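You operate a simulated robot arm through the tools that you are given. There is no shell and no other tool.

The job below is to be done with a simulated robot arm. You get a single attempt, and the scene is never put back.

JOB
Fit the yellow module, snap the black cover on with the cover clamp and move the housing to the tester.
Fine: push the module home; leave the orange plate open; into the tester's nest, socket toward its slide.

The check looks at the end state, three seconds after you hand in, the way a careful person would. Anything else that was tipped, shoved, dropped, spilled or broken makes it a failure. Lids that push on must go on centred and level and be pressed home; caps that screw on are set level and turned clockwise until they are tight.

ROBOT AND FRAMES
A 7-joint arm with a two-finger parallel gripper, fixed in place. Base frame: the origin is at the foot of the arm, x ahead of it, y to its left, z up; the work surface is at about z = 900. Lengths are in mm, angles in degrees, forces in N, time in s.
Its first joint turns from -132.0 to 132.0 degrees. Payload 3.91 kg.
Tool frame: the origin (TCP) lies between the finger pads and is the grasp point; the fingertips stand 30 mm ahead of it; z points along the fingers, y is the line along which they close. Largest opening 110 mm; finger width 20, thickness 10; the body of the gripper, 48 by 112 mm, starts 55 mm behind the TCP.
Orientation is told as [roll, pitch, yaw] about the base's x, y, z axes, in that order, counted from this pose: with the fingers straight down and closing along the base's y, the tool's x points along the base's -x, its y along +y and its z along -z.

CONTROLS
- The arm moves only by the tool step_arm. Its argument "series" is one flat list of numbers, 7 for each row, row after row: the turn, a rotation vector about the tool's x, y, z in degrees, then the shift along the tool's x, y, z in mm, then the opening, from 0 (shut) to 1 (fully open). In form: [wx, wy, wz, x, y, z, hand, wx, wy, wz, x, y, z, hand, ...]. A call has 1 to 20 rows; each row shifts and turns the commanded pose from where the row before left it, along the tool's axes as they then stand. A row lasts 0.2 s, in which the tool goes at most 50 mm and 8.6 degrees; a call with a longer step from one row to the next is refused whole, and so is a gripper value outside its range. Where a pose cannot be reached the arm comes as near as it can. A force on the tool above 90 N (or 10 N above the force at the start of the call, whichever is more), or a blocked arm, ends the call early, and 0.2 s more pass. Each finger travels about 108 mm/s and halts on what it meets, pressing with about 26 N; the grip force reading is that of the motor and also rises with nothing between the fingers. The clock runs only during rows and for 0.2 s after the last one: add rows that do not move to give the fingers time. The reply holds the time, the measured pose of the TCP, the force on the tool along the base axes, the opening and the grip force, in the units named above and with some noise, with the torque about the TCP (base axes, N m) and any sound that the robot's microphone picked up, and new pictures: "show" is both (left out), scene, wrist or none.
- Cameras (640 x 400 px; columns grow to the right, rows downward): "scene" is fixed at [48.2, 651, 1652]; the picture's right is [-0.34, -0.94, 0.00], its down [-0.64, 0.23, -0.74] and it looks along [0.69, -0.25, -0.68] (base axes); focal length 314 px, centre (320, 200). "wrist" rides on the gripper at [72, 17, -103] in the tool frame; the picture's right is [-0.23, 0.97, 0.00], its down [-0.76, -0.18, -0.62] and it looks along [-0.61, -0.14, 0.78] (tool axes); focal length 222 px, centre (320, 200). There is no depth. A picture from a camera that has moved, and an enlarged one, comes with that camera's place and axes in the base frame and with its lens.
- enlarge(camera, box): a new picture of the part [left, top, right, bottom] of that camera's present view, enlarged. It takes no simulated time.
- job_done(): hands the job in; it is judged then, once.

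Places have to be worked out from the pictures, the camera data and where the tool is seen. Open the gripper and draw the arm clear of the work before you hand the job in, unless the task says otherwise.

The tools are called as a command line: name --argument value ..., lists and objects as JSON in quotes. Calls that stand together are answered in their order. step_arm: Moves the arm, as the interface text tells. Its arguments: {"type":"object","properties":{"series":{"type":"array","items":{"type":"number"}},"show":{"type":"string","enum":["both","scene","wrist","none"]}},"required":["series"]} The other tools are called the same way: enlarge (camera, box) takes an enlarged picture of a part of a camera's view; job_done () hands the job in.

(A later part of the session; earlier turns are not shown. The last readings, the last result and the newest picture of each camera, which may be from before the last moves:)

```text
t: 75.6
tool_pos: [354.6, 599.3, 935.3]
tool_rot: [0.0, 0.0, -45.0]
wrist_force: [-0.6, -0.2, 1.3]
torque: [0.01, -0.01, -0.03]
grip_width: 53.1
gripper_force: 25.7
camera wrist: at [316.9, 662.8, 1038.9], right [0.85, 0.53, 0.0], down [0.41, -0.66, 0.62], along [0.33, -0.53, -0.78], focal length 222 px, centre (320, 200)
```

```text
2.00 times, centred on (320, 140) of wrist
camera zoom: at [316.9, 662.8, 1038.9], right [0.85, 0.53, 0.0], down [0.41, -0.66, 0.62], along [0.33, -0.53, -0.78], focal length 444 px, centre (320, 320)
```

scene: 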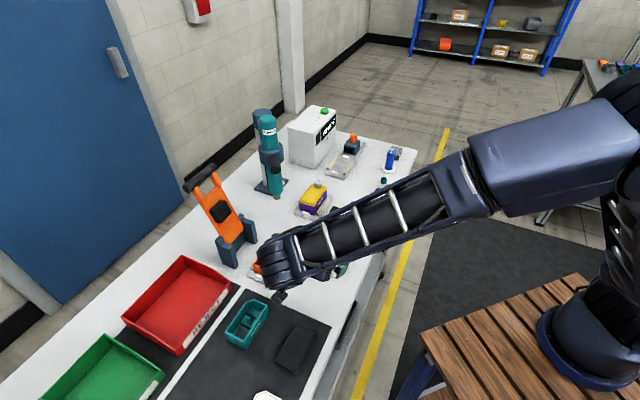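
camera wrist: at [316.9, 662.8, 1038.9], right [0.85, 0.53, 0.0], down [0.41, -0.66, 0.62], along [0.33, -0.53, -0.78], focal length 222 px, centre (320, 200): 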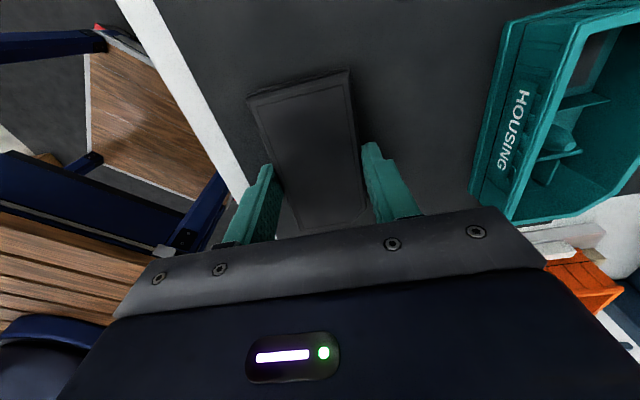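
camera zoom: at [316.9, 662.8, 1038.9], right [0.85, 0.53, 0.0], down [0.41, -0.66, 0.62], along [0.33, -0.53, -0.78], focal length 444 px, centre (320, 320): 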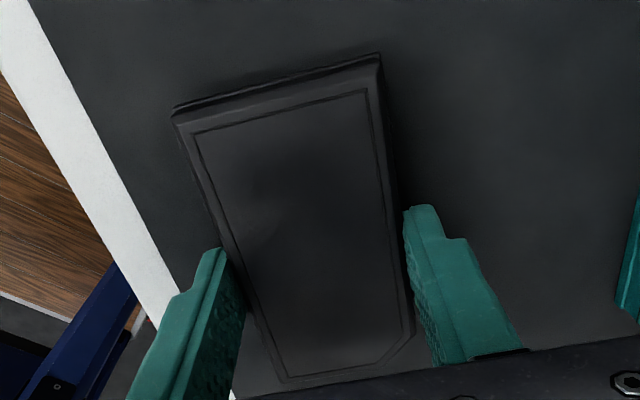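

Gripped at 53.1 mm width. I lift slowly and check the cover stays level.

step_arm --series '[0, 0, 0, 0, 0, -5, 0.3, 0, 0, 0, 0, 0, -15, 0.3, 0, 0, 0, 0, 0, -30, 0.3, 0, 0, 0, 0, 0, -40, 0.3, 0, 0, 0, 0, 0, 0, 0.3]' --show "both"

enlarge --camera "wrist" --box '[220, 40, 420, 240]'

enlarge --camera "scene" --box '[250, 290, 350, 370]'

```text
t: 76.8
tool_pos: [361.0, 597.3, 1027.5]
tool_rot: [-0.1, 0.0, -45.0]
wrist_force: [-0.4, -0.1, -1.6]
torque: [-0.01, -0.02, -0.01]
grip_width: 52.7
gripper_force: 26.2
camera wrist: at [322.8, 660.9, 1132.1], right [0.85, 0.53, 0.0], down [0.41, -0.66, 0.62], along [0.33, -0.53, -0.78], focal length 222 px, centre (320, 200)
```

scene: 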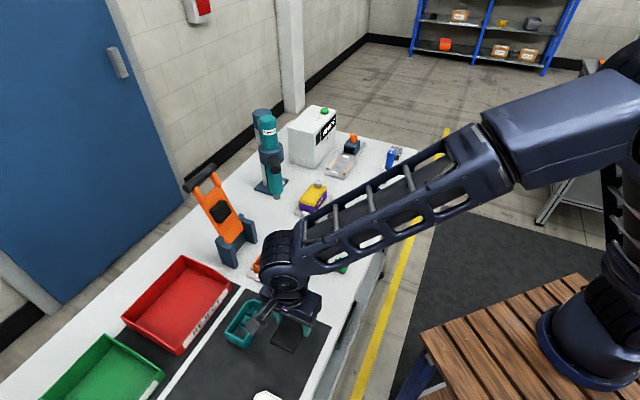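
wrist: 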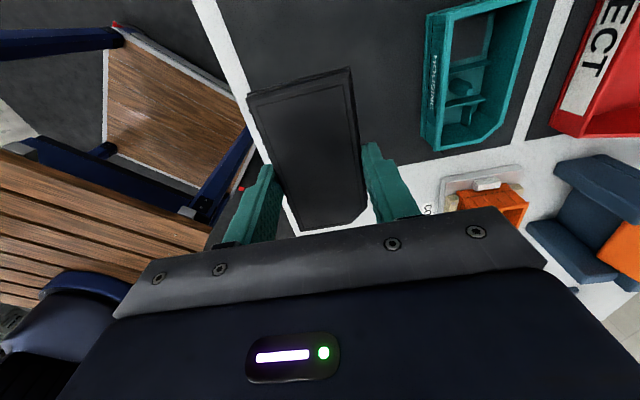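

```text
2.00 times, centred on (320, 140) of wrist
camera zoom: at [322.8, 660.9, 1132.1], right [0.85, 0.53, 0.0], down [0.41, -0.66, 0.62], along [0.33, -0.53, -0.78], focal length 444 px, centre (320, 320)
```

zoom: 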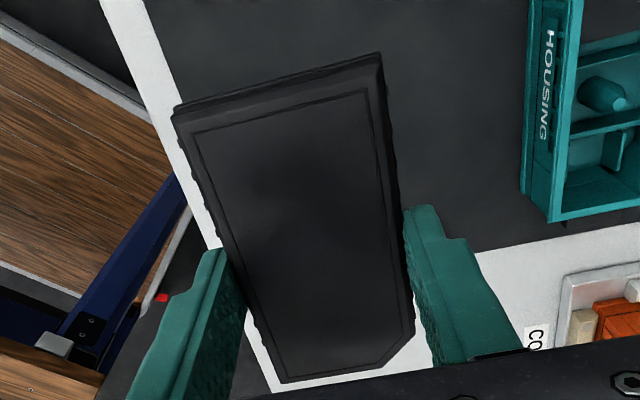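

```text
5.00 times, centred on (300, 330) of scene
camera zoom: at [48.2, 651.0, 1652.0], right [-0.34, -0.94, 0.0], down [-0.64, 0.23, -0.74], along [0.69, -0.25, -0.68], focal length 1572 px, centre (420, -450)
```

zoom: 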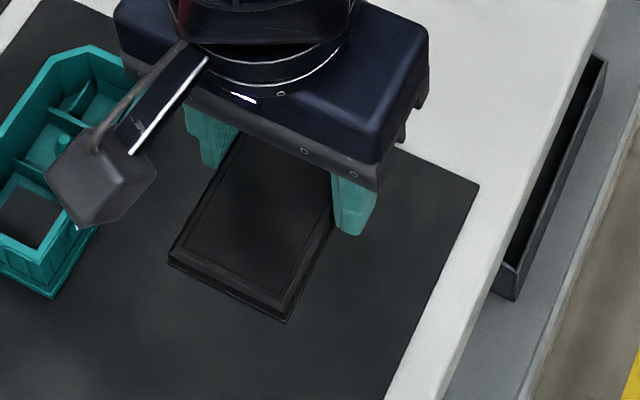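

Cover held level. I look at the purple housing with its yellow cover fitted, to see how a snapped-on cover sits.

enlarge --camera "scene" --box '[292, 174, 336, 220]'

enlarge --camera "scene" --box '[178, 158, 268, 276]'

```text
8.70 times, centred on (314, 197) of scene
camera zoom: at [48.2, 651.0, 1652.0], right [-0.34, -0.94, 0.0], down [-0.64, 0.23, -0.74], along [0.69, -0.25, -0.68], focal length 2734 px, centre (372, 226)
```

zoom: 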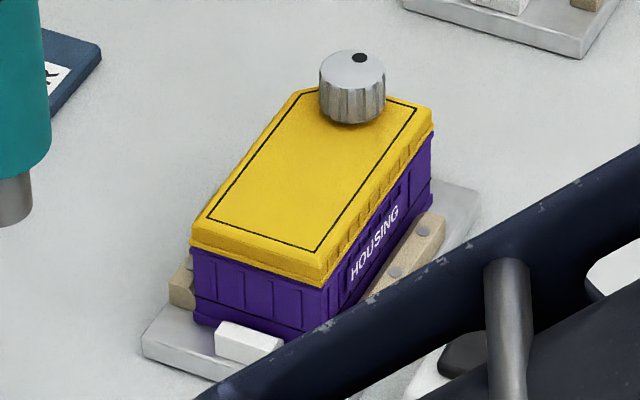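

```text
3.39 times, centred on (223, 217) of scene
camera zoom: at [48.2, 651.0, 1652.0], right [-0.34, -0.94, 0.0], down [-0.64, 0.23, -0.74], along [0.69, -0.25, -0.68], focal length 1066 px, centre (649, 142)
```

zoom: 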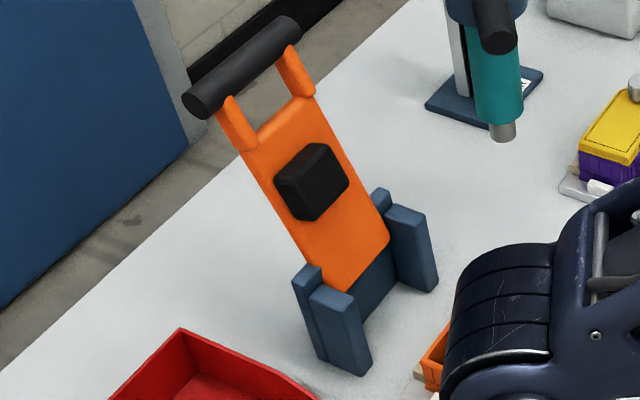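

A fitted cover sits as a cap flush over the rim. I carry the black cover to a hover above the orange housing.

step_arm --series '[0, 0, 0, -28.6, 28.8, 0, 0.3, 0, 0, 0, -28.6, 28.8, 0, 0.3, 0, 0, 0, -28.6, 28.8, 0, 0.3, 0, 0, 0, -28.6, 28.8, 0, 0.3, 0, 0, 0, -28.6, 28.8, 0, 0.3, 0, 0, 0, -28.5, 29, 5, 0.3, 0, 0, 0, 0, 0, 5, 0.3, 0, 0, 0, 0, 0, 0, 0.3, 0, 0, 0, 0, 0, 0, 0.3]' --show "both"

enlarge --camera "wrist" --box '[220, 40, 420, 240]'

enlarge --camera "scene" --box '[230, 215, 320, 290]'

```text
t: 78.8
tool_pos: [601.2, 601.7, 1017.6]
tool_rot: [0.0, 0.1, -45.0]
wrist_force: [0.1, -1.0, -0.4]
torque: [-0.01, -0.01, 0.0]
grip_width: 52.7
gripper_force: 25.6
camera wrist: at [563.5, 664.1, 1122.3], right [0.85, 0.53, 0.0], down [0.41, -0.66, 0.62], along [0.33, -0.53, -0.78], focal length 222 px, centre (320, 200)
```

scene: 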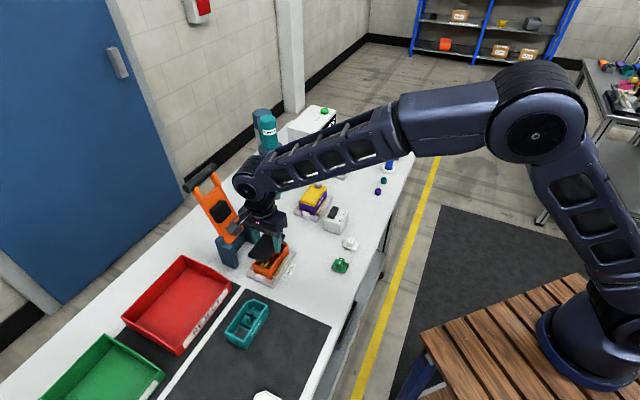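
wrist: 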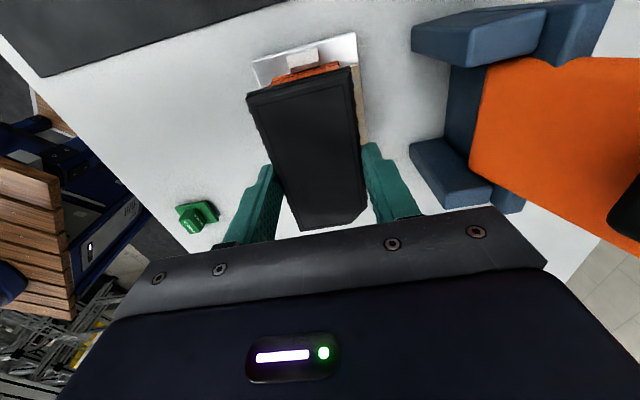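

```text
2.00 times, centred on (320, 140) of wrist
camera zoom: at [563.5, 664.1, 1122.3], right [0.85, 0.53, 0.0], down [0.41, -0.66, 0.62], along [0.33, -0.53, -0.78], focal length 444 px, centre (320, 320)
```

zoom: 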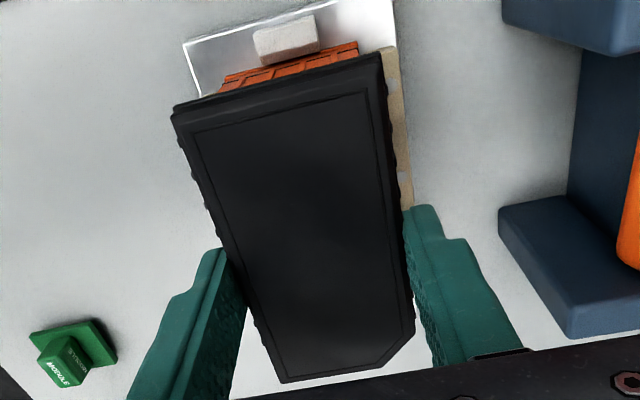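

```text
5.33 times, centred on (275, 252) of scene
camera zoom: at [48.2, 651.0, 1652.0], right [-0.34, -0.94, 0.0], down [-0.64, 0.23, -0.74], along [0.69, -0.25, -0.68], focal length 1677 px, centre (560, -80)
```

zoom: 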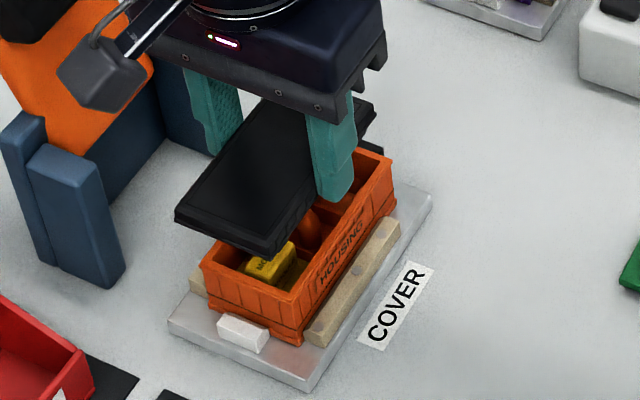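

The tool is ~5 mm short along e1. I correct by −5 mm and lower until the cover is ~6 mm above the rim to judge alignment.

step_arm --series '[0, 0, 0, -5, 0, 8, 0.3, 0, 0, 0, 0, 0, 10, 0.3, 0, 0, 0, 0, 0, 6, 0.3, 0, 0, 0, 0, 0, 0, 0.3, 0, 0, 0, 0, 0, 0, 0.3]' --show "wrist"

enlarge --camera "wrist" --box '[230, 40, 380, 140]'

enlarge --camera "scene" --box '[240, 225, 310, 285]'

```text
t: 80.0
tool_pos: [605.2, 597.4, 993.6]
tool_rot: [0.0, 0.0, -45.0]
wrist_force: [-0.9, 0.3, -1.1]
torque: [0.02, 0.01, -0.04]
grip_width: 52.9
gripper_force: 25.2
camera wrist: at [565.8, 660.1, 1096.9], right [0.85, 0.53, 0.0], down [0.41, -0.66, 0.62], along [0.33, -0.53, -0.78], focal length 222 px, centre (320, 200)
```

wrist: 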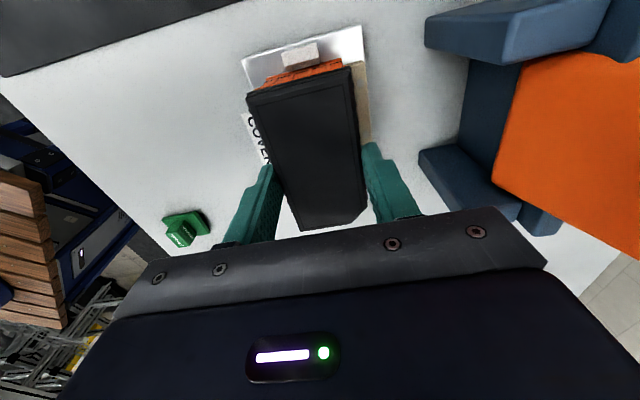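

```text
4.00 times, centred on (305, 90) of wrist
camera zoom: at [565.8, 660.1, 1096.9], right [0.85, 0.53, 0.0], down [0.41, -0.66, 0.62], along [0.33, -0.53, -0.78], focal length 888 px, centre (380, 640)
```

zoom: 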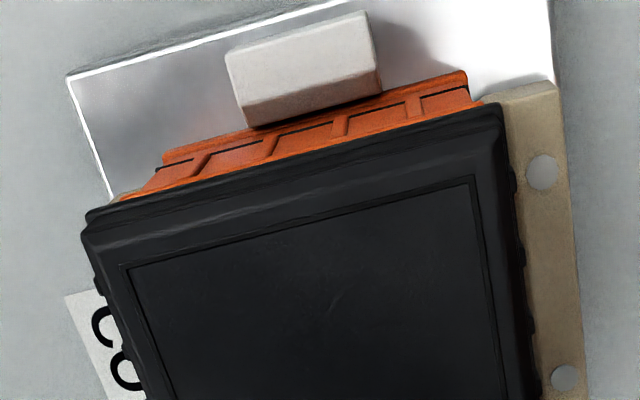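

```text
6.67 times, centred on (275, 255) of scene
camera zoom: at [48.2, 651.0, 1652.0], right [-0.34, -0.94, 0.0], down [-0.64, 0.23, -0.74], along [0.69, -0.25, -0.68], focal length 2096 px, centre (620, -167)
```

zoom: 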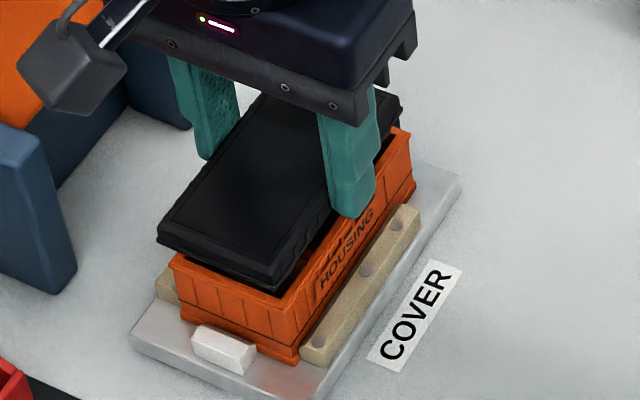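

enlarge --camera "scene" --box '[253, 253, 285, 278]'

enlarge --camera "scene" --box '[278, 228, 310, 253]'

enlarge --camera "wrist" --box '[240, 60, 300, 110]'

enlarge --camera "wrist" --box '[320, 45, 380, 95]'

```text
16.00 times, centred on (269, 266) of scene
camera zoom: at [48.2, 651.0, 1652.0], right [-0.34, -0.94, 0.0], down [-0.64, 0.23, -0.74], along [0.69, -0.25, -0.68], focal length 5030 px, centre (1136, -848)
```

zoom: 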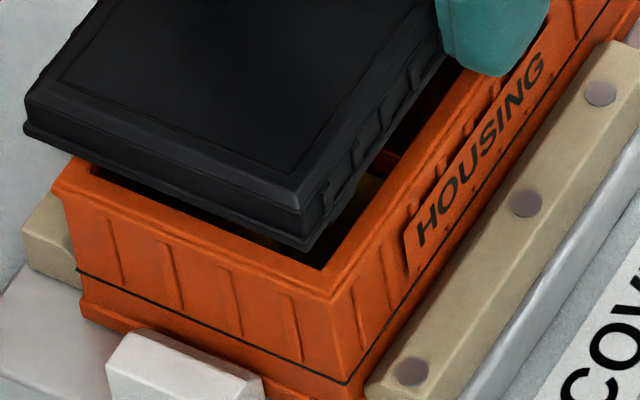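

```text
16.00 times, centred on (294, 240) of scene
camera zoom: at [48.2, 651.0, 1652.0], right [-0.34, -0.94, 0.0], down [-0.64, 0.23, -0.74], along [0.69, -0.25, -0.68], focal length 5030 px, centre (736, -448)
```

zoom: 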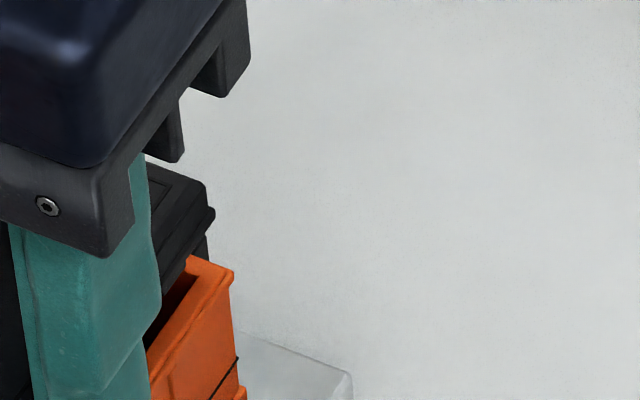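

```text
8.00 times, centred on (270, 85) of wrist
camera zoom: at [565.8, 660.1, 1096.9], right [0.85, 0.53, 0.0], down [0.41, -0.66, 0.62], along [0.33, -0.53, -0.78], focal length 1777 px, centre (720, 1120)
```

zoom: 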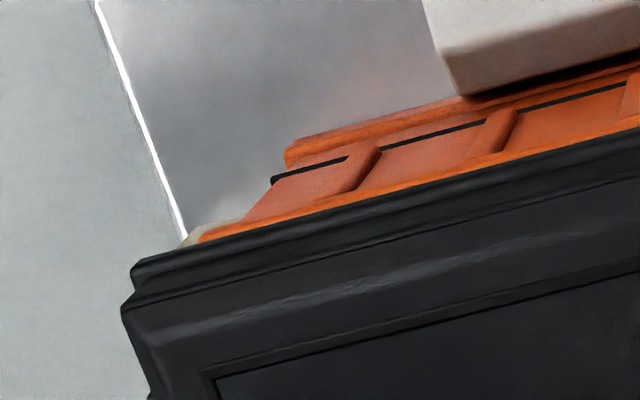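

```text
8.00 times, centred on (350, 70) of wrist
camera zoom: at [565.8, 660.1, 1096.9], right [0.85, 0.53, 0.0], down [0.41, -0.66, 0.62], along [0.33, -0.53, -0.78], focal length 1777 px, centre (80, 1240)
```

zoom: 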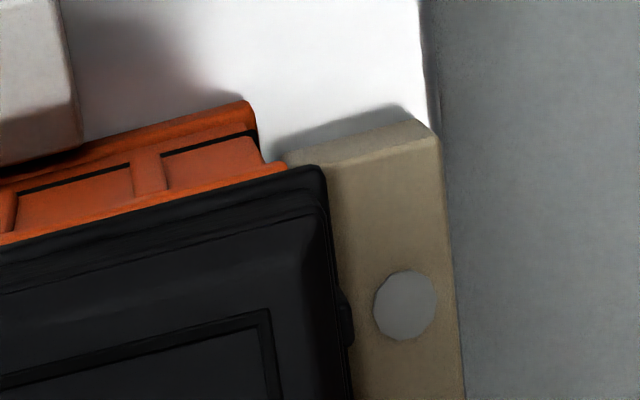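

Combining both cameras, the cover is aligned within ~0.5 mm and sits ~12–16 mm above the rim. I shift 0.4 mm, lower 9 mm and look again.

step_arm --series '[0, 0, 0, 0, -0.4, 3, 0.3, 0, 0, 0, 0, 0, 3, 0.3, 0, 0, 0, 0, 0, 3, 0.3, 0, 0, 0, 0, 0, 0, 0.3, 0, 0, 0, 0, 0, 0, 0.3]' --show "wrist"

enlarge --camera "scene" --box '[253, 253, 285, 278]'

enlarge --camera "scene" --box '[278, 228, 310, 253]'

enlarge --camera "wrist" --box '[240, 55, 360, 115]'

```text
t: 81.2
tool_pos: [604.0, 596.9, 982.6]
tool_rot: [0.0, 0.0, -45.0]
wrist_force: [0.5, 0.3, -0.2]
torque: [0.02, 0.03, 0.0]
grip_width: 53.0
gripper_force: 25.8
camera wrist: at [565.6, 660.0, 1087.2], right [0.85, 0.53, 0.0], down [0.41, -0.66, 0.62], along [0.33, -0.53, -0.78], focal length 222 px, centre (320, 200)
```

wrist: 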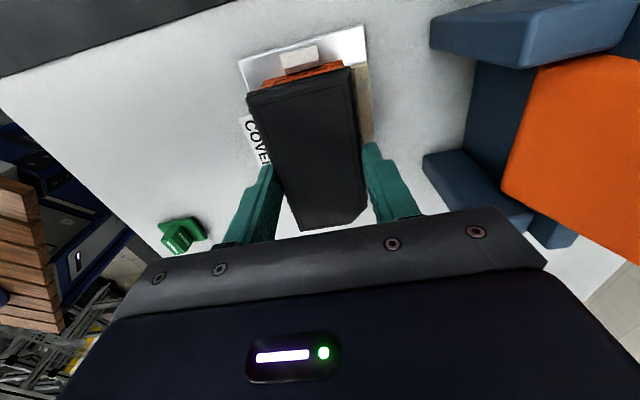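

```text
16.00 times, centred on (269, 266) of scene
camera zoom: at [48.2, 651.0, 1652.0], right [-0.34, -0.94, 0.0], down [-0.64, 0.23, -0.74], along [0.69, -0.25, -0.68], focal length 5030 px, centre (1136, -848)
```

zoom: 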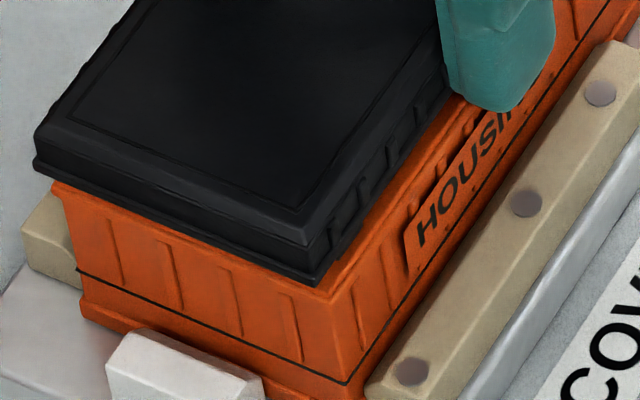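

```text
16.00 times, centred on (294, 240) of scene
camera zoom: at [48.2, 651.0, 1652.0], right [-0.34, -0.94, 0.0], down [-0.64, 0.23, -0.74], along [0.69, -0.25, -0.68], focal length 5030 px, centre (736, -448)
```

zoom: 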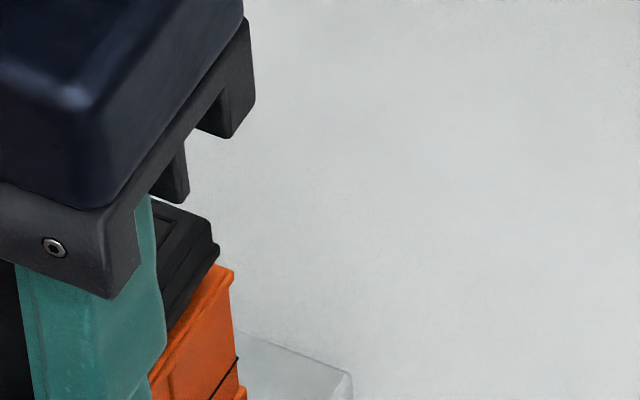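

```text
5.33 times, centred on (300, 85) of wrist
camera zoom: at [565.6, 660.0, 1087.2], right [0.85, 0.53, 0.0], down [0.41, -0.66, 0.62], along [0.33, -0.53, -0.78], focal length 1185 px, centre (427, 813)
```

zoom: 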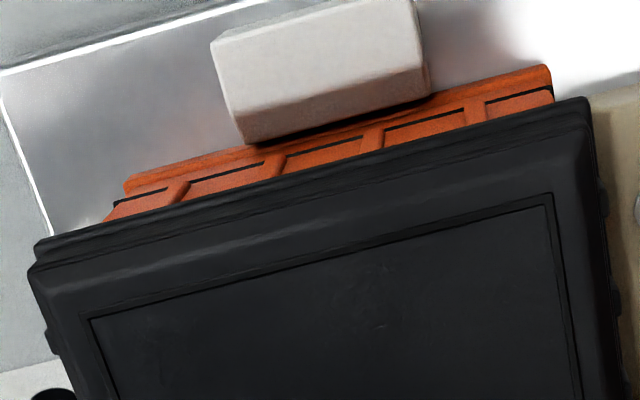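

I lower in small steps until first contact, which will fix the height and let me judge the lateral alignment exactly.

step_arm --series '[0, 0, 0, 0, 0, 1.5, 0.3, 0, 0, 0, 0, 0, 1.0, 0.3, 0, 0, 0, 0, 0, 0, 0.3]' --show "none"

```text
t: 82.0
tool_pos: [603.8, 597.4, 981.8]
tool_rot: [0.1, 0.0, -45.0]
wrist_force: [-3.1, -4.4, 17.8]
torque: [-0.29, 0.25, -0.01]
grip_width: 52.7
gripper_force: 25.5
```

Contact on the −e2 side with the cover wanting to move toward −e2. I look at both cameras now at contact.

enlarge --camera "scene" --box '[253, 253, 285, 278]'

enlarge --camera "scene" --box '[278, 228, 310, 253]'

enlarge --camera "wrist" --box '[240, 60, 300, 110]'

enlarge --camera "wrist" --box '[320, 45, 380, 95]'

```text
16.00 times, centred on (269, 266) of scene
camera zoom: at [48.2, 651.0, 1652.0], right [-0.34, -0.94, 0.0], down [-0.64, 0.23, -0.74], along [0.69, -0.25, -0.68], focal length 5030 px, centre (1136, -848)
```

zoom: 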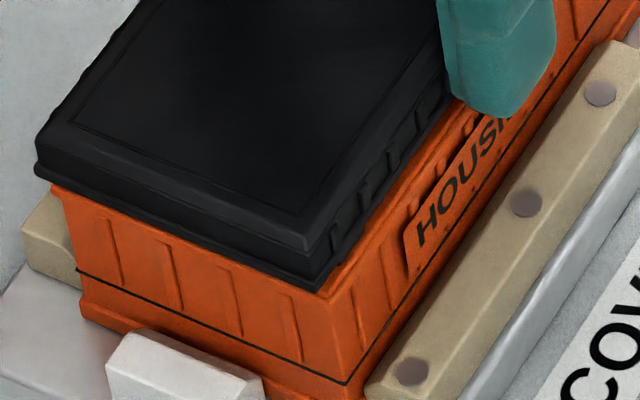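

```text
16.00 times, centred on (294, 240) of scene
camera zoom: at [48.2, 651.0, 1652.0], right [-0.34, -0.94, 0.0], down [-0.64, 0.23, -0.74], along [0.69, -0.25, -0.68], focal length 5030 px, centre (736, -448)
```

zoom: 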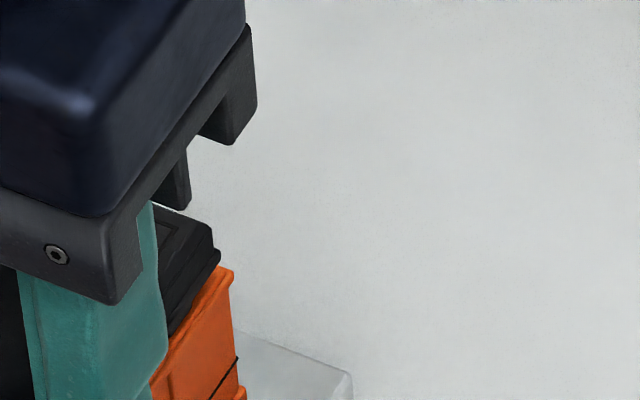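

```text
8.00 times, centred on (270, 85) of wrist
camera zoom: at [565.2, 659.8, 1086.1], right [0.85, 0.53, 0.0], down [0.41, -0.67, 0.62], along [0.33, -0.53, -0.78], focal length 1777 px, centre (720, 1120)
```

zoom: 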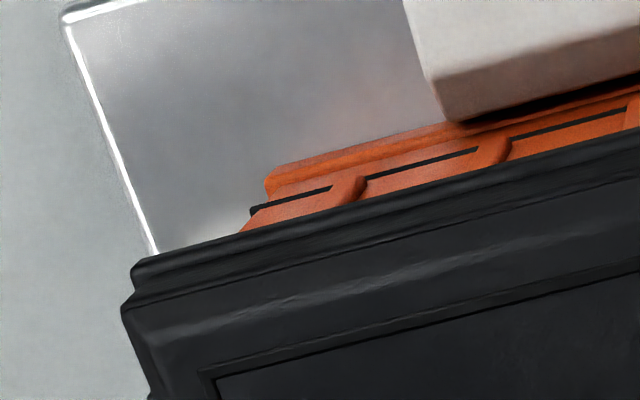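

```text
8.00 times, centred on (350, 70) of wrist
camera zoom: at [565.2, 659.8, 1086.1], right [0.85, 0.53, 0.0], down [0.41, -0.67, 0.62], along [0.33, -0.53, -0.78], focal length 1777 px, centre (80, 1240)
```

zoom: 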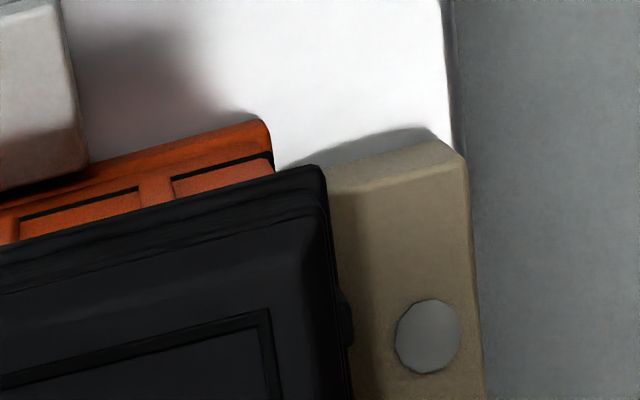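

At contact the scene view shows a strip of rim exposed on the base side and overhang on the clamp side: the cover is ~2–3 mm too far toward the clamp. I raise 2.5 mm, shift −2.2 mm across (+0.3 along) and lower again.

step_arm --series '[0, 0, 0, 0, 0, -2.5, 0.3, 0, 0, 0, 0.3, -2.2, 0, 0.3, 0, 0, 0, 0, 0, 1.5, 0.3, 0, 0, 0, 0, 0, 0, 0.3, 0, 0, 0, 0, 0, 0, 0.3]' --show "none"

enlarge --camera "scene" --box '[253, 253, 285, 278]'

enlarge --camera "scene" --box '[278, 228, 310, 253]'

```text
t: 83.2
tool_pos: [602.4, 596.1, 982.2]
tool_rot: [0.0, 0.1, -45.0]
wrist_force: [0.8, -2.6, 8.8]
torque: [0.08, -0.1, -0.05]
grip_width: 52.8
gripper_force: 26.1
```

```text
16.00 times, centred on (269, 266) of scene
camera zoom: at [48.2, 651.0, 1652.0], right [-0.34, -0.94, 0.0], down [-0.64, 0.23, -0.74], along [0.69, -0.25, -0.68], focal length 5030 px, centre (1136, -848)
```

zoom: 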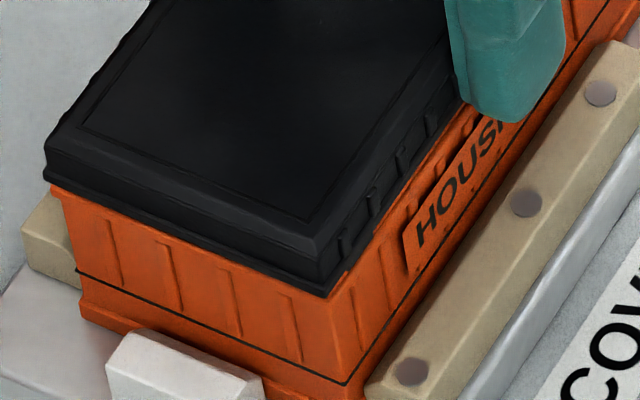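

```text
16.00 times, centred on (294, 240) of scene
camera zoom: at [48.2, 651.0, 1652.0], right [-0.34, -0.94, 0.0], down [-0.64, 0.23, -0.74], along [0.69, -0.25, -0.68], focal length 5030 px, centre (736, -448)
```

zoom: 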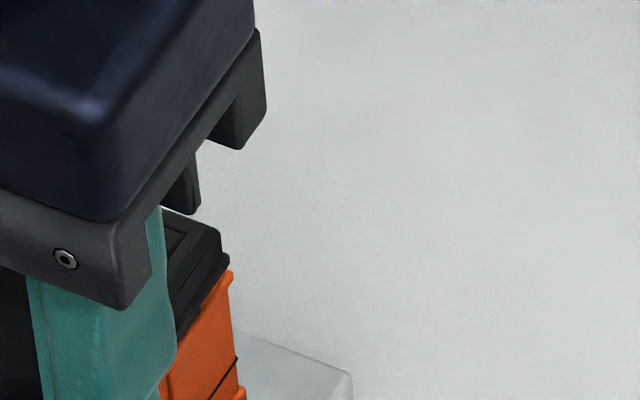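

Much better centred. I press gently another 1 mm to see whether the cover starts to go on evenly.

step_arm --series '[0, 0, 0, 0, 0, 0.7, 0.3, 0, 0, 0, 0, 0, 0.7, 0.3, 0, 0, 0, 0, 0, 0, 0.3]' --show "none"

enlarge --camera "scene" --box '[253, 253, 285, 278]'

```text
t: 84.0
tool_pos: [601.6, 594.9, 981.8]
tool_rot: [0.2, 0.0, -45.0]
wrist_force: [6.2, -4.3, 35.4]
torque: [0.2, -0.46, -0.09]
grip_width: 53.1
gripper_force: 26.4
```

```text
16.00 times, centred on (269, 266) of scene
camera zoom: at [48.2, 651.0, 1652.0], right [-0.34, -0.94, 0.0], down [-0.64, 0.23, -0.74], along [0.69, -0.25, -0.68], focal length 5030 px, centre (1136, -848)
```

zoom: 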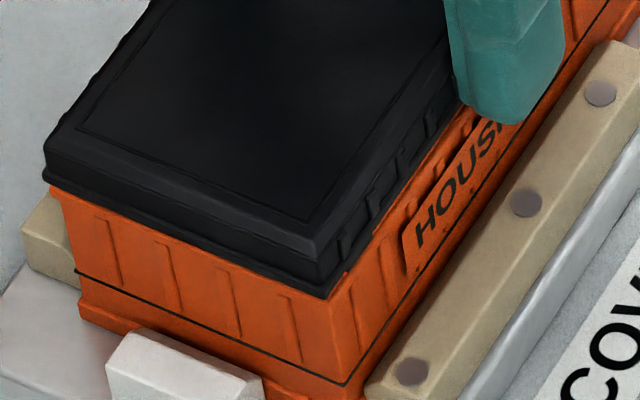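

The cover rests on the rim carrying 35 N without entering, so it needs the clamp — but first I want to know how deep a fitted cover sits; I compare with the purple unit in close-up.

enlarge --camera "scene" --box '[303, 194, 335, 219]'

enlarge --camera "scene" --box '[253, 263, 285, 288]'

enlarge --camera "scene" --box '[290, 185, 322, 210]'

```text
16.00 times, centred on (319, 206) of scene
camera zoom: at [48.2, 651.0, 1652.0], right [-0.34, -0.94, 0.0], down [-0.64, 0.23, -0.74], along [0.69, -0.25, -0.68], focal length 5030 px, centre (336, 96)
```

zoom: 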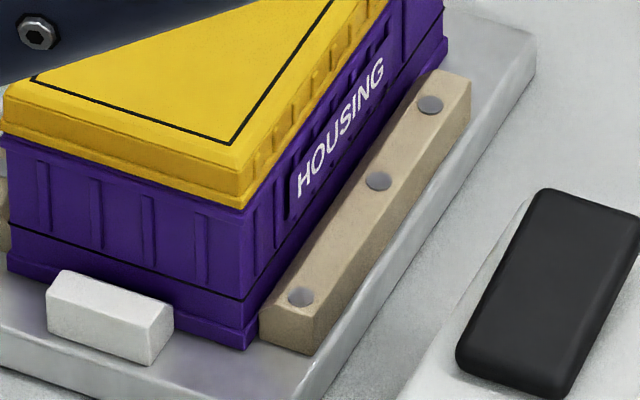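

```text
16.00 times, centred on (269, 276) of scene
camera zoom: at [48.2, 651.0, 1652.0], right [-0.34, -0.94, 0.0], down [-0.64, 0.23, -0.74], along [0.69, -0.25, -0.68], focal length 5030 px, centre (1136, -1008)
```

zoom: 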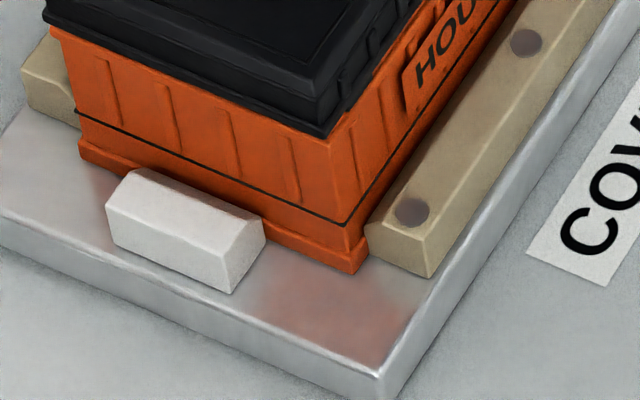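

```text
16.00 times, centred on (306, 198) of scene
camera zoom: at [48.2, 651.0, 1652.0], right [-0.34, -0.94, 0.0], down [-0.64, 0.23, -0.74], along [0.69, -0.25, -0.68], focal length 5030 px, centre (544, 240)
```

zoom: 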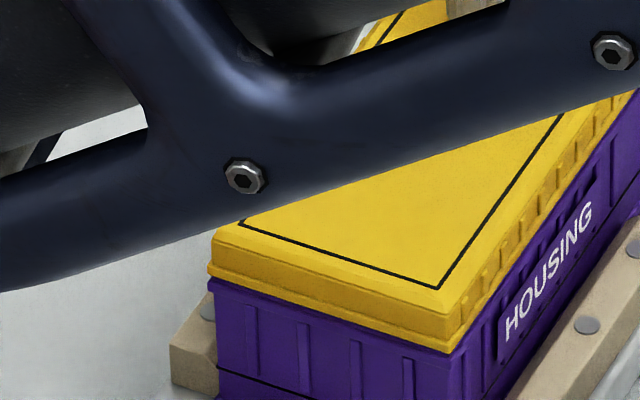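

Comparing heights, covers are plug-type (flange sits on the rim). The lateral forces say the plug is too far +e1 and slightly too far −e2. I raise, shift −1.3 along and +0.6 across, and lower again.

step_arm --series '[0, 0, 0, 0, 0, -3.5, 0.3, 0, 0, 0, -1.3, 0.6, 0, 0.3, 0, 0, 0, 0, 0, 1.2, 0.3, 0, 0, 0, 0, 0, 1.0, 0.3, 0, 0, 0, 0, 0, 1.0, 0.3, 0, 0, 0, 0, 0, 0, 0.3]' --show "none"

```text
t: 85.4
tool_pos: [601.2, 596.6, 981.3]
tool_rot: [0.0, 0.0, -45.0]
wrist_force: [-9.9, 4.7, 30.4]
torque: [0.49, -0.19, 0.26]
grip_width: 53.0
gripper_force: 26.3
```

Now the lateral forces flip: so the right spot lies in between. I raise, shift +0.75 along and −0.45 across, and lower again.

step_arm --series '[0, 0, 0, 0, 0, -3.5, 0.3, 0, 0, 0, 0.75, -0.45, 0, 0.3, 0, 0, 0, 0, 0, 1.2, 0.3, 0, 0, 0, 0, 0, 1.0, 0.3, 0, 0, 0, 0, 0, 1.0, 0.3, 0, 0, 0, 0, 0, 0, 0.3]' --show "none"

```text
t: 86.8
tool_pos: [604.2, 594.9, 980.8]
tool_rot: [0.1, 0.1, -45.0]
wrist_force: [5.7, -5.0, 26.2]
torque: [0.25, -0.59, -0.13]
grip_width: 53.2
gripper_force: 25.8
```

enlarge --camera "scene" --box '[253, 253, 285, 278]'

enlarge --camera "scene" --box '[278, 228, 310, 253]'

enlarge --camera "scene" --box '[245, 225, 305, 285]'

```text
16.00 times, centred on (269, 266) of scene
camera zoom: at [48.2, 651.0, 1652.0], right [-0.34, -0.94, 0.0], down [-0.64, 0.23, -0.74], along [0.69, -0.25, -0.68], focal length 5030 px, centre (1136, -848)
```

zoom: 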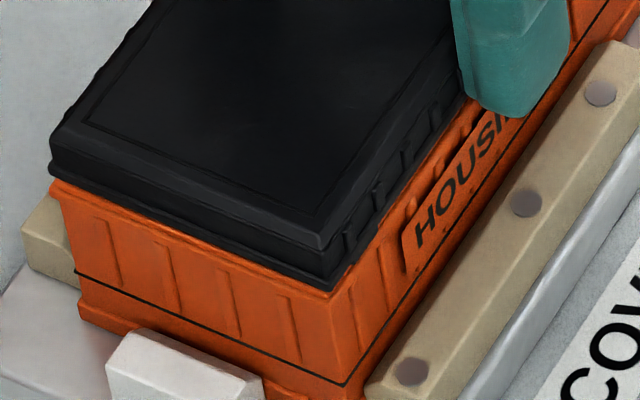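

```text
16.00 times, centred on (294, 240) of scene
camera zoom: at [48.2, 651.0, 1652.0], right [-0.34, -0.94, 0.0], down [-0.64, 0.23, -0.74], along [0.69, -0.25, -0.68], focal length 5030 px, centre (736, -448)
```

zoom: 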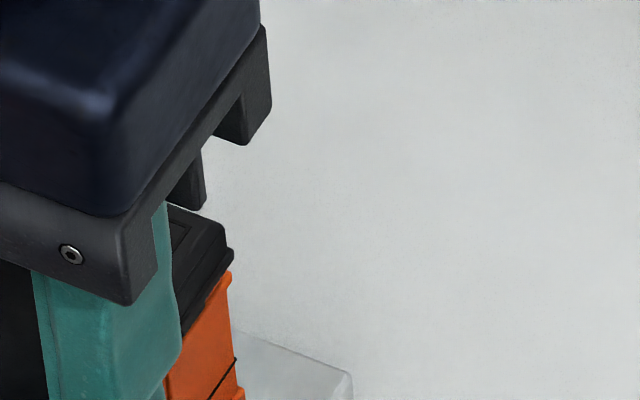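

```text
6.67 times, centred on (275, 255) of scene
camera zoom: at [48.2, 651.0, 1652.0], right [-0.34, -0.94, 0.0], down [-0.64, 0.23, -0.74], along [0.69, -0.25, -0.68], focal length 2096 px, centre (620, -167)
```

zoom: 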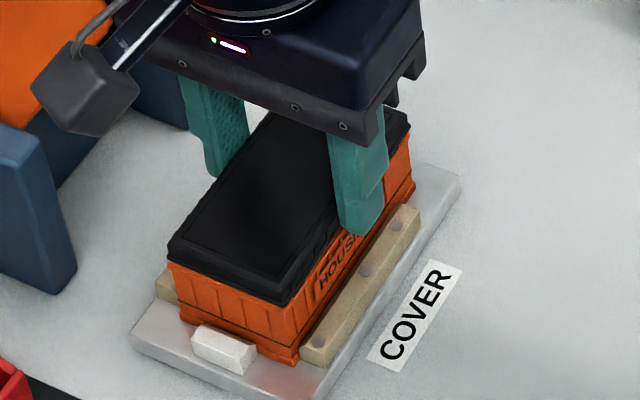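

The cover now looks centred in both directions, resting level on the rim. I relieve the downward force, open the fingers and rise clear.

step_arm --series '[0, 0, 0, 0, 0, -0.8, 0.3, 0, 0, 0, 0, 0, -0.7, 0.3, 0, 0, 0, 0, 0, 0, 0.3]' --show "none"

```text
t: 87.6
tool_pos: [602.9, 594.5, 982.0]
tool_rot: [0.0, 0.0, -45.1]
wrist_force: [5.9, -4.8, 21.3]
torque: [0.3, -0.66, -0.27]
grip_width: 52.7
gripper_force: 25.7
```

step_arm --series '[0, 0, 0, 0, 0, -0.8, 0.3, 0, 0, 0, 0, 0, 0, 0.3]' --show "none"

```text
t: 88.2
tool_pos: [601.8, 596.1, 981.1]
tool_rot: [-0.1, 0.0, -45.0]
wrist_force: [1.6, -3.6, 10.2]
torque: [0.13, -0.3, -0.1]
grip_width: 53.0
gripper_force: 26.1
```

step_arm --series '[0, 0, 0, 0, 0, -0.5, 0.3, 0, 0, 0, 0, 0, 0, 0.3]' --show "none"

enlarge --camera "scene" --box '[253, 253, 285, 278]'

```text
t: 88.8
tool_pos: [602.8, 596.3, 981.3]
tool_rot: [0.0, 0.0, -45.0]
wrist_force: [-0.8, 0.1, 2.5]
torque: [0.09, -0.02, 0.05]
grip_width: 52.8
gripper_force: 26.1
```

```text
16.00 times, centred on (269, 266) of scene
camera zoom: at [48.2, 651.0, 1652.0], right [-0.34, -0.94, 0.0], down [-0.64, 0.23, -0.74], along [0.69, -0.25, -0.68], focal length 5030 px, centre (1136, -848)
```

zoom: 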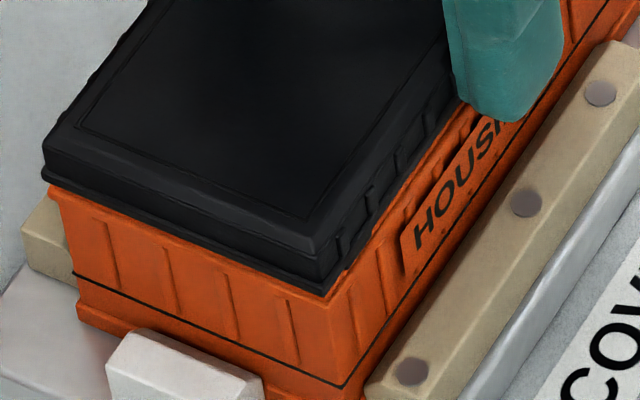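

The relaxed state shows the cover ~0.8 mm too far +e1 (the housing has a little play in its nest). I lift slightly, shift −0.7 mm and set it down with only light force.

step_arm --series '[0, 0, 0, 0, 0, -2.5, 0.3, 0, 0, 0, 0, 0, 0, 0.3, 0, 0, 0, -0.7, 0, 0, 0.3, 0, 0, 0, 0, 0, 1.2, 0.3, 0, 0, 0, 0, 0, 0.9, 0.3, 0, 0, 0, 0, 0, 0, 0.3]' --show "none"

enlarge --camera "scene" --box '[253, 253, 285, 278]'

enlarge --camera "scene" --box '[278, 228, 310, 253]'

```text
t: 90.2
tool_pos: [604.3, 595.2, 983.4]
tool_rot: [0.0, -0.1, -45.1]
wrist_force: [0.2, 0.2, 0.5]
torque: [0.0, 0.04, -0.01]
grip_width: 53.1
gripper_force: 25.8
```

```text
16.00 times, centred on (269, 266) of scene
camera zoom: at [48.2, 651.0, 1652.0], right [-0.34, -0.94, 0.0], down [-0.64, 0.23, -0.74], along [0.69, -0.25, -0.68], focal length 5030 px, centre (1136, -848)
```

zoom: 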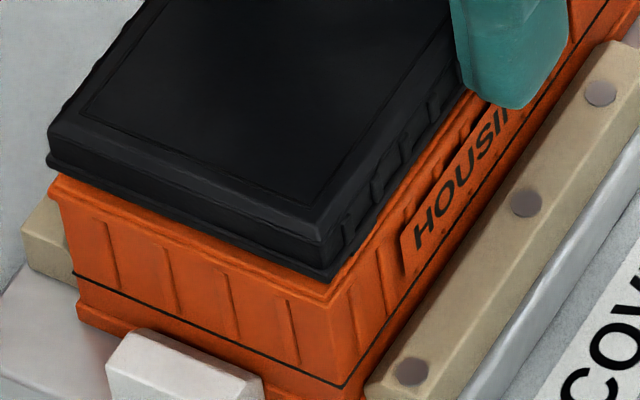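

```text
16.00 times, centred on (294, 240) of scene
camera zoom: at [48.2, 651.0, 1652.0], right [-0.34, -0.94, 0.0], down [-0.64, 0.23, -0.74], along [0.69, -0.25, -0.68], focal length 5030 px, centre (736, -448)
```

zoom: 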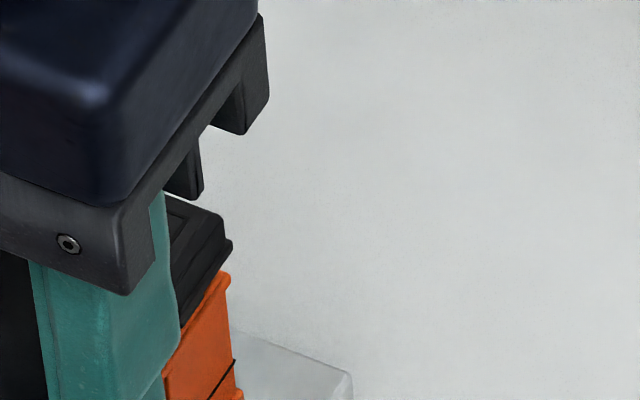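

step_arm --series '[0, 0, 0, 0.4, 0, 0.6, 0.3, 0, 0, 0, 0, 0, 0.6, 0.3, 0, 0, 0, 0, 0, 0.4, 0.3, 0, 0, 0, 0, 0, 0, 0.3]' --show "none"

enlarge --camera "scene" --box '[253, 253, 285, 278]'

enlarge --camera "scene" --box '[278, 228, 310, 253]'

```text
t: 91.2
tool_pos: [602.8, 596.4, 982.6]
tool_rot: [0.1, -0.1, -45.0]
wrist_force: [0.3, -0.9, 2.1]
torque: [0.06, -0.11, -0.07]
grip_width: 52.9
gripper_force: 26.1
```

```text
16.00 times, centred on (269, 266) of scene
camera zoom: at [48.2, 651.0, 1652.0], right [-0.34, -0.94, 0.0], down [-0.64, 0.23, -0.74], along [0.69, -0.25, -0.68], focal length 5030 px, centre (1136, -848)
```

zoom: 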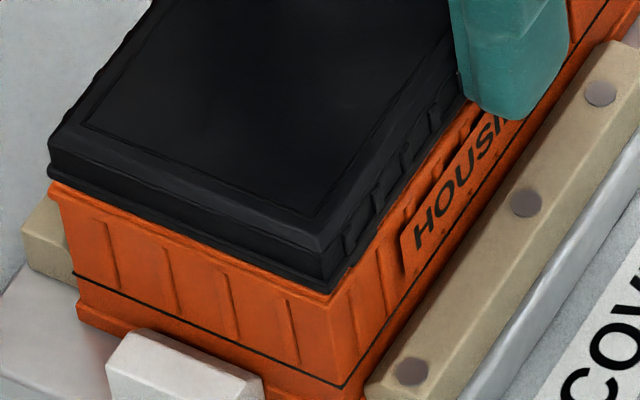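

```text
16.00 times, centred on (294, 240) of scene
camera zoom: at [48.2, 651.0, 1652.0], right [-0.34, -0.94, 0.0], down [-0.64, 0.23, -0.74], along [0.69, -0.25, -0.68], focal length 5030 px, centre (736, -448)
```

zoom: 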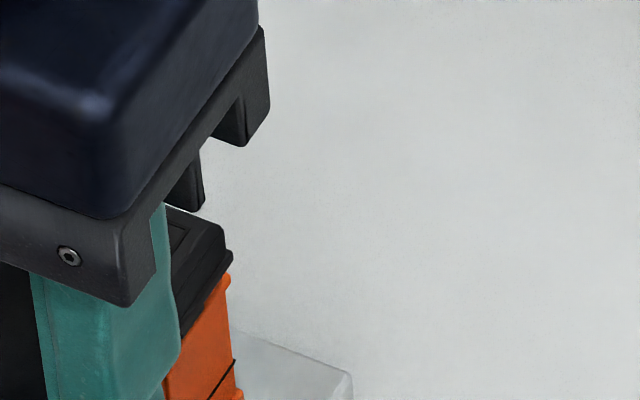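

The cover is centred (within ~0.3 mm) and touching lightly. I open the fingers and rise away.

step_arm --series '[0, 0, 0, 0, 0, 0, 0.52, 0, 0, 0, 0, 0, 0, 0.62, 0, 0, 0, 0, 0, 0, 0.62, 0, 0, 0, 0, 0, -8, 0.62, 0, 0, 0, 0, 0, -20, 0.62, 0, 0, 0, 0, 0, -30, 0.62, 0, 0, 0, 0, -20, -30, 0.62, 0, 0, 0, 0, 0, 0, 0.62]' --show "both"

enlarge --camera "scene" --box '[250, 225, 310, 285]'

enlarge --camera "scene" --box '[253, 253, 285, 278]'

```text
t: 93.0
tool_pos: [586.4, 580.6, 1068.1]
tool_rot: [0.0, 0.0, -45.0]
wrist_force: [0.4, -0.3, 0.2]
torque: [0.01, 0.02, -0.01]
grip_width: 68.2
gripper_force: 0.0
camera wrist: at [547.8, 643.2, 1173.1], right [0.85, 0.53, 0.0], down [0.41, -0.66, 0.62], along [0.33, -0.53, -0.78], focal length 222 px, centre (320, 200)
```

scene: 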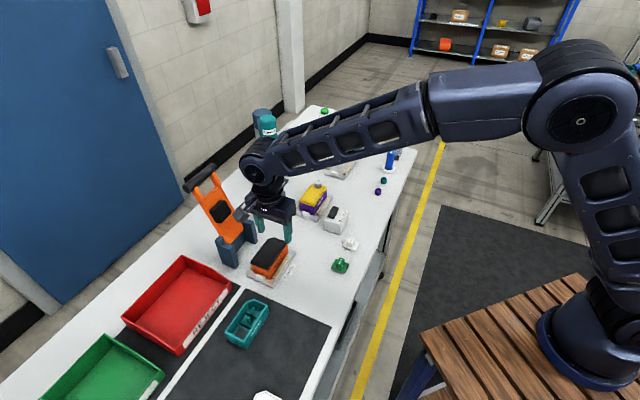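
wrist: 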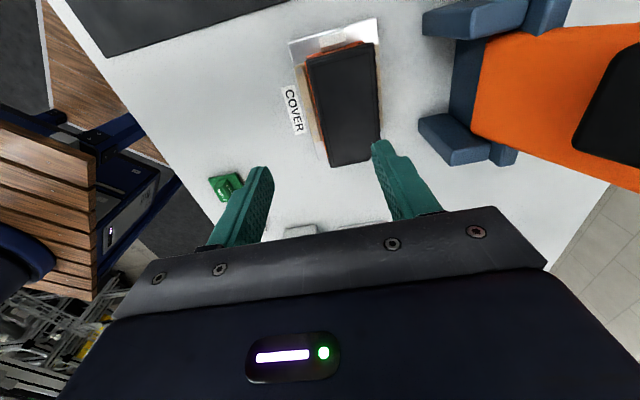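

```text
6.67 times, centred on (280, 255) of scene
camera zoom: at [48.2, 651.0, 1652.0], right [-0.34, -0.94, 0.0], down [-0.64, 0.23, -0.74], along [0.69, -0.25, -0.68], focal length 2096 px, centre (587, -167)
```

zoom: 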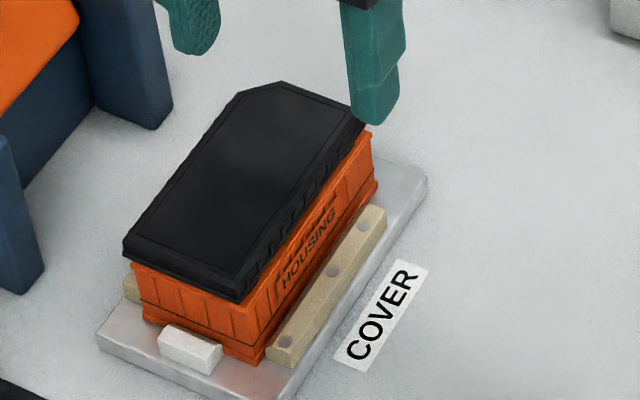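

```text
16.00 times, centred on (269, 266) of scene
camera zoom: at [48.2, 651.0, 1652.0], right [-0.34, -0.94, 0.0], down [-0.64, 0.23, -0.74], along [0.69, -0.25, -0.68], focal length 5030 px, centre (1136, -848)
```

zoom: 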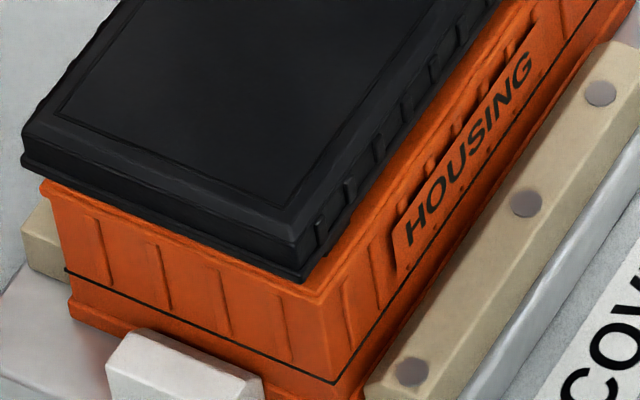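

On release the cover slid a bit toward the clamp (+e2) relative to the housing. I check it with the wrist camera.

enlarge --camera "wrist" --box '[270, 20, 400, 180]'

enlarge --camera "scene" --box '[278, 228, 310, 253]'

```text
2.50 times, centred on (335, 100) of wrist
camera zoom: at [547.8, 643.2, 1173.1], right [0.85, 0.53, 0.0], down [0.41, -0.66, 0.62], along [0.33, -0.53, -0.78], focal length 555 px, centre (282, 450)
```

zoom: 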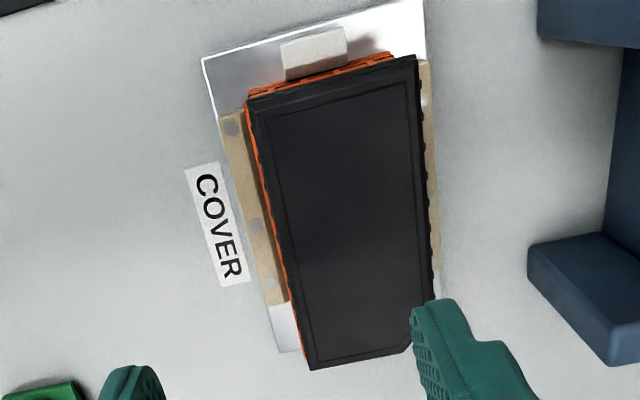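

```text
16.00 times, centred on (294, 240) of scene
camera zoom: at [48.2, 651.0, 1652.0], right [-0.34, -0.94, 0.0], down [-0.64, 0.23, -0.74], along [0.69, -0.25, -0.68], focal length 5030 px, centre (736, -448)
```

zoom: 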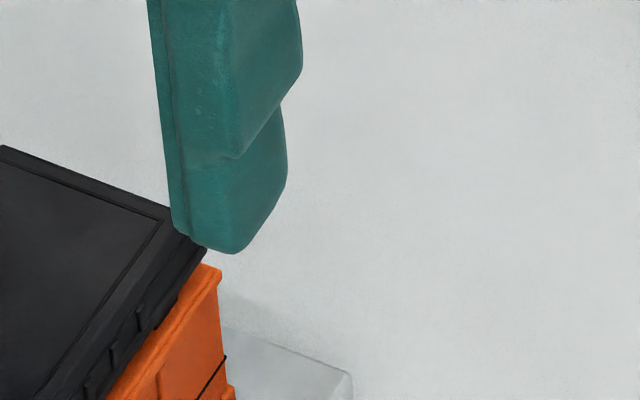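

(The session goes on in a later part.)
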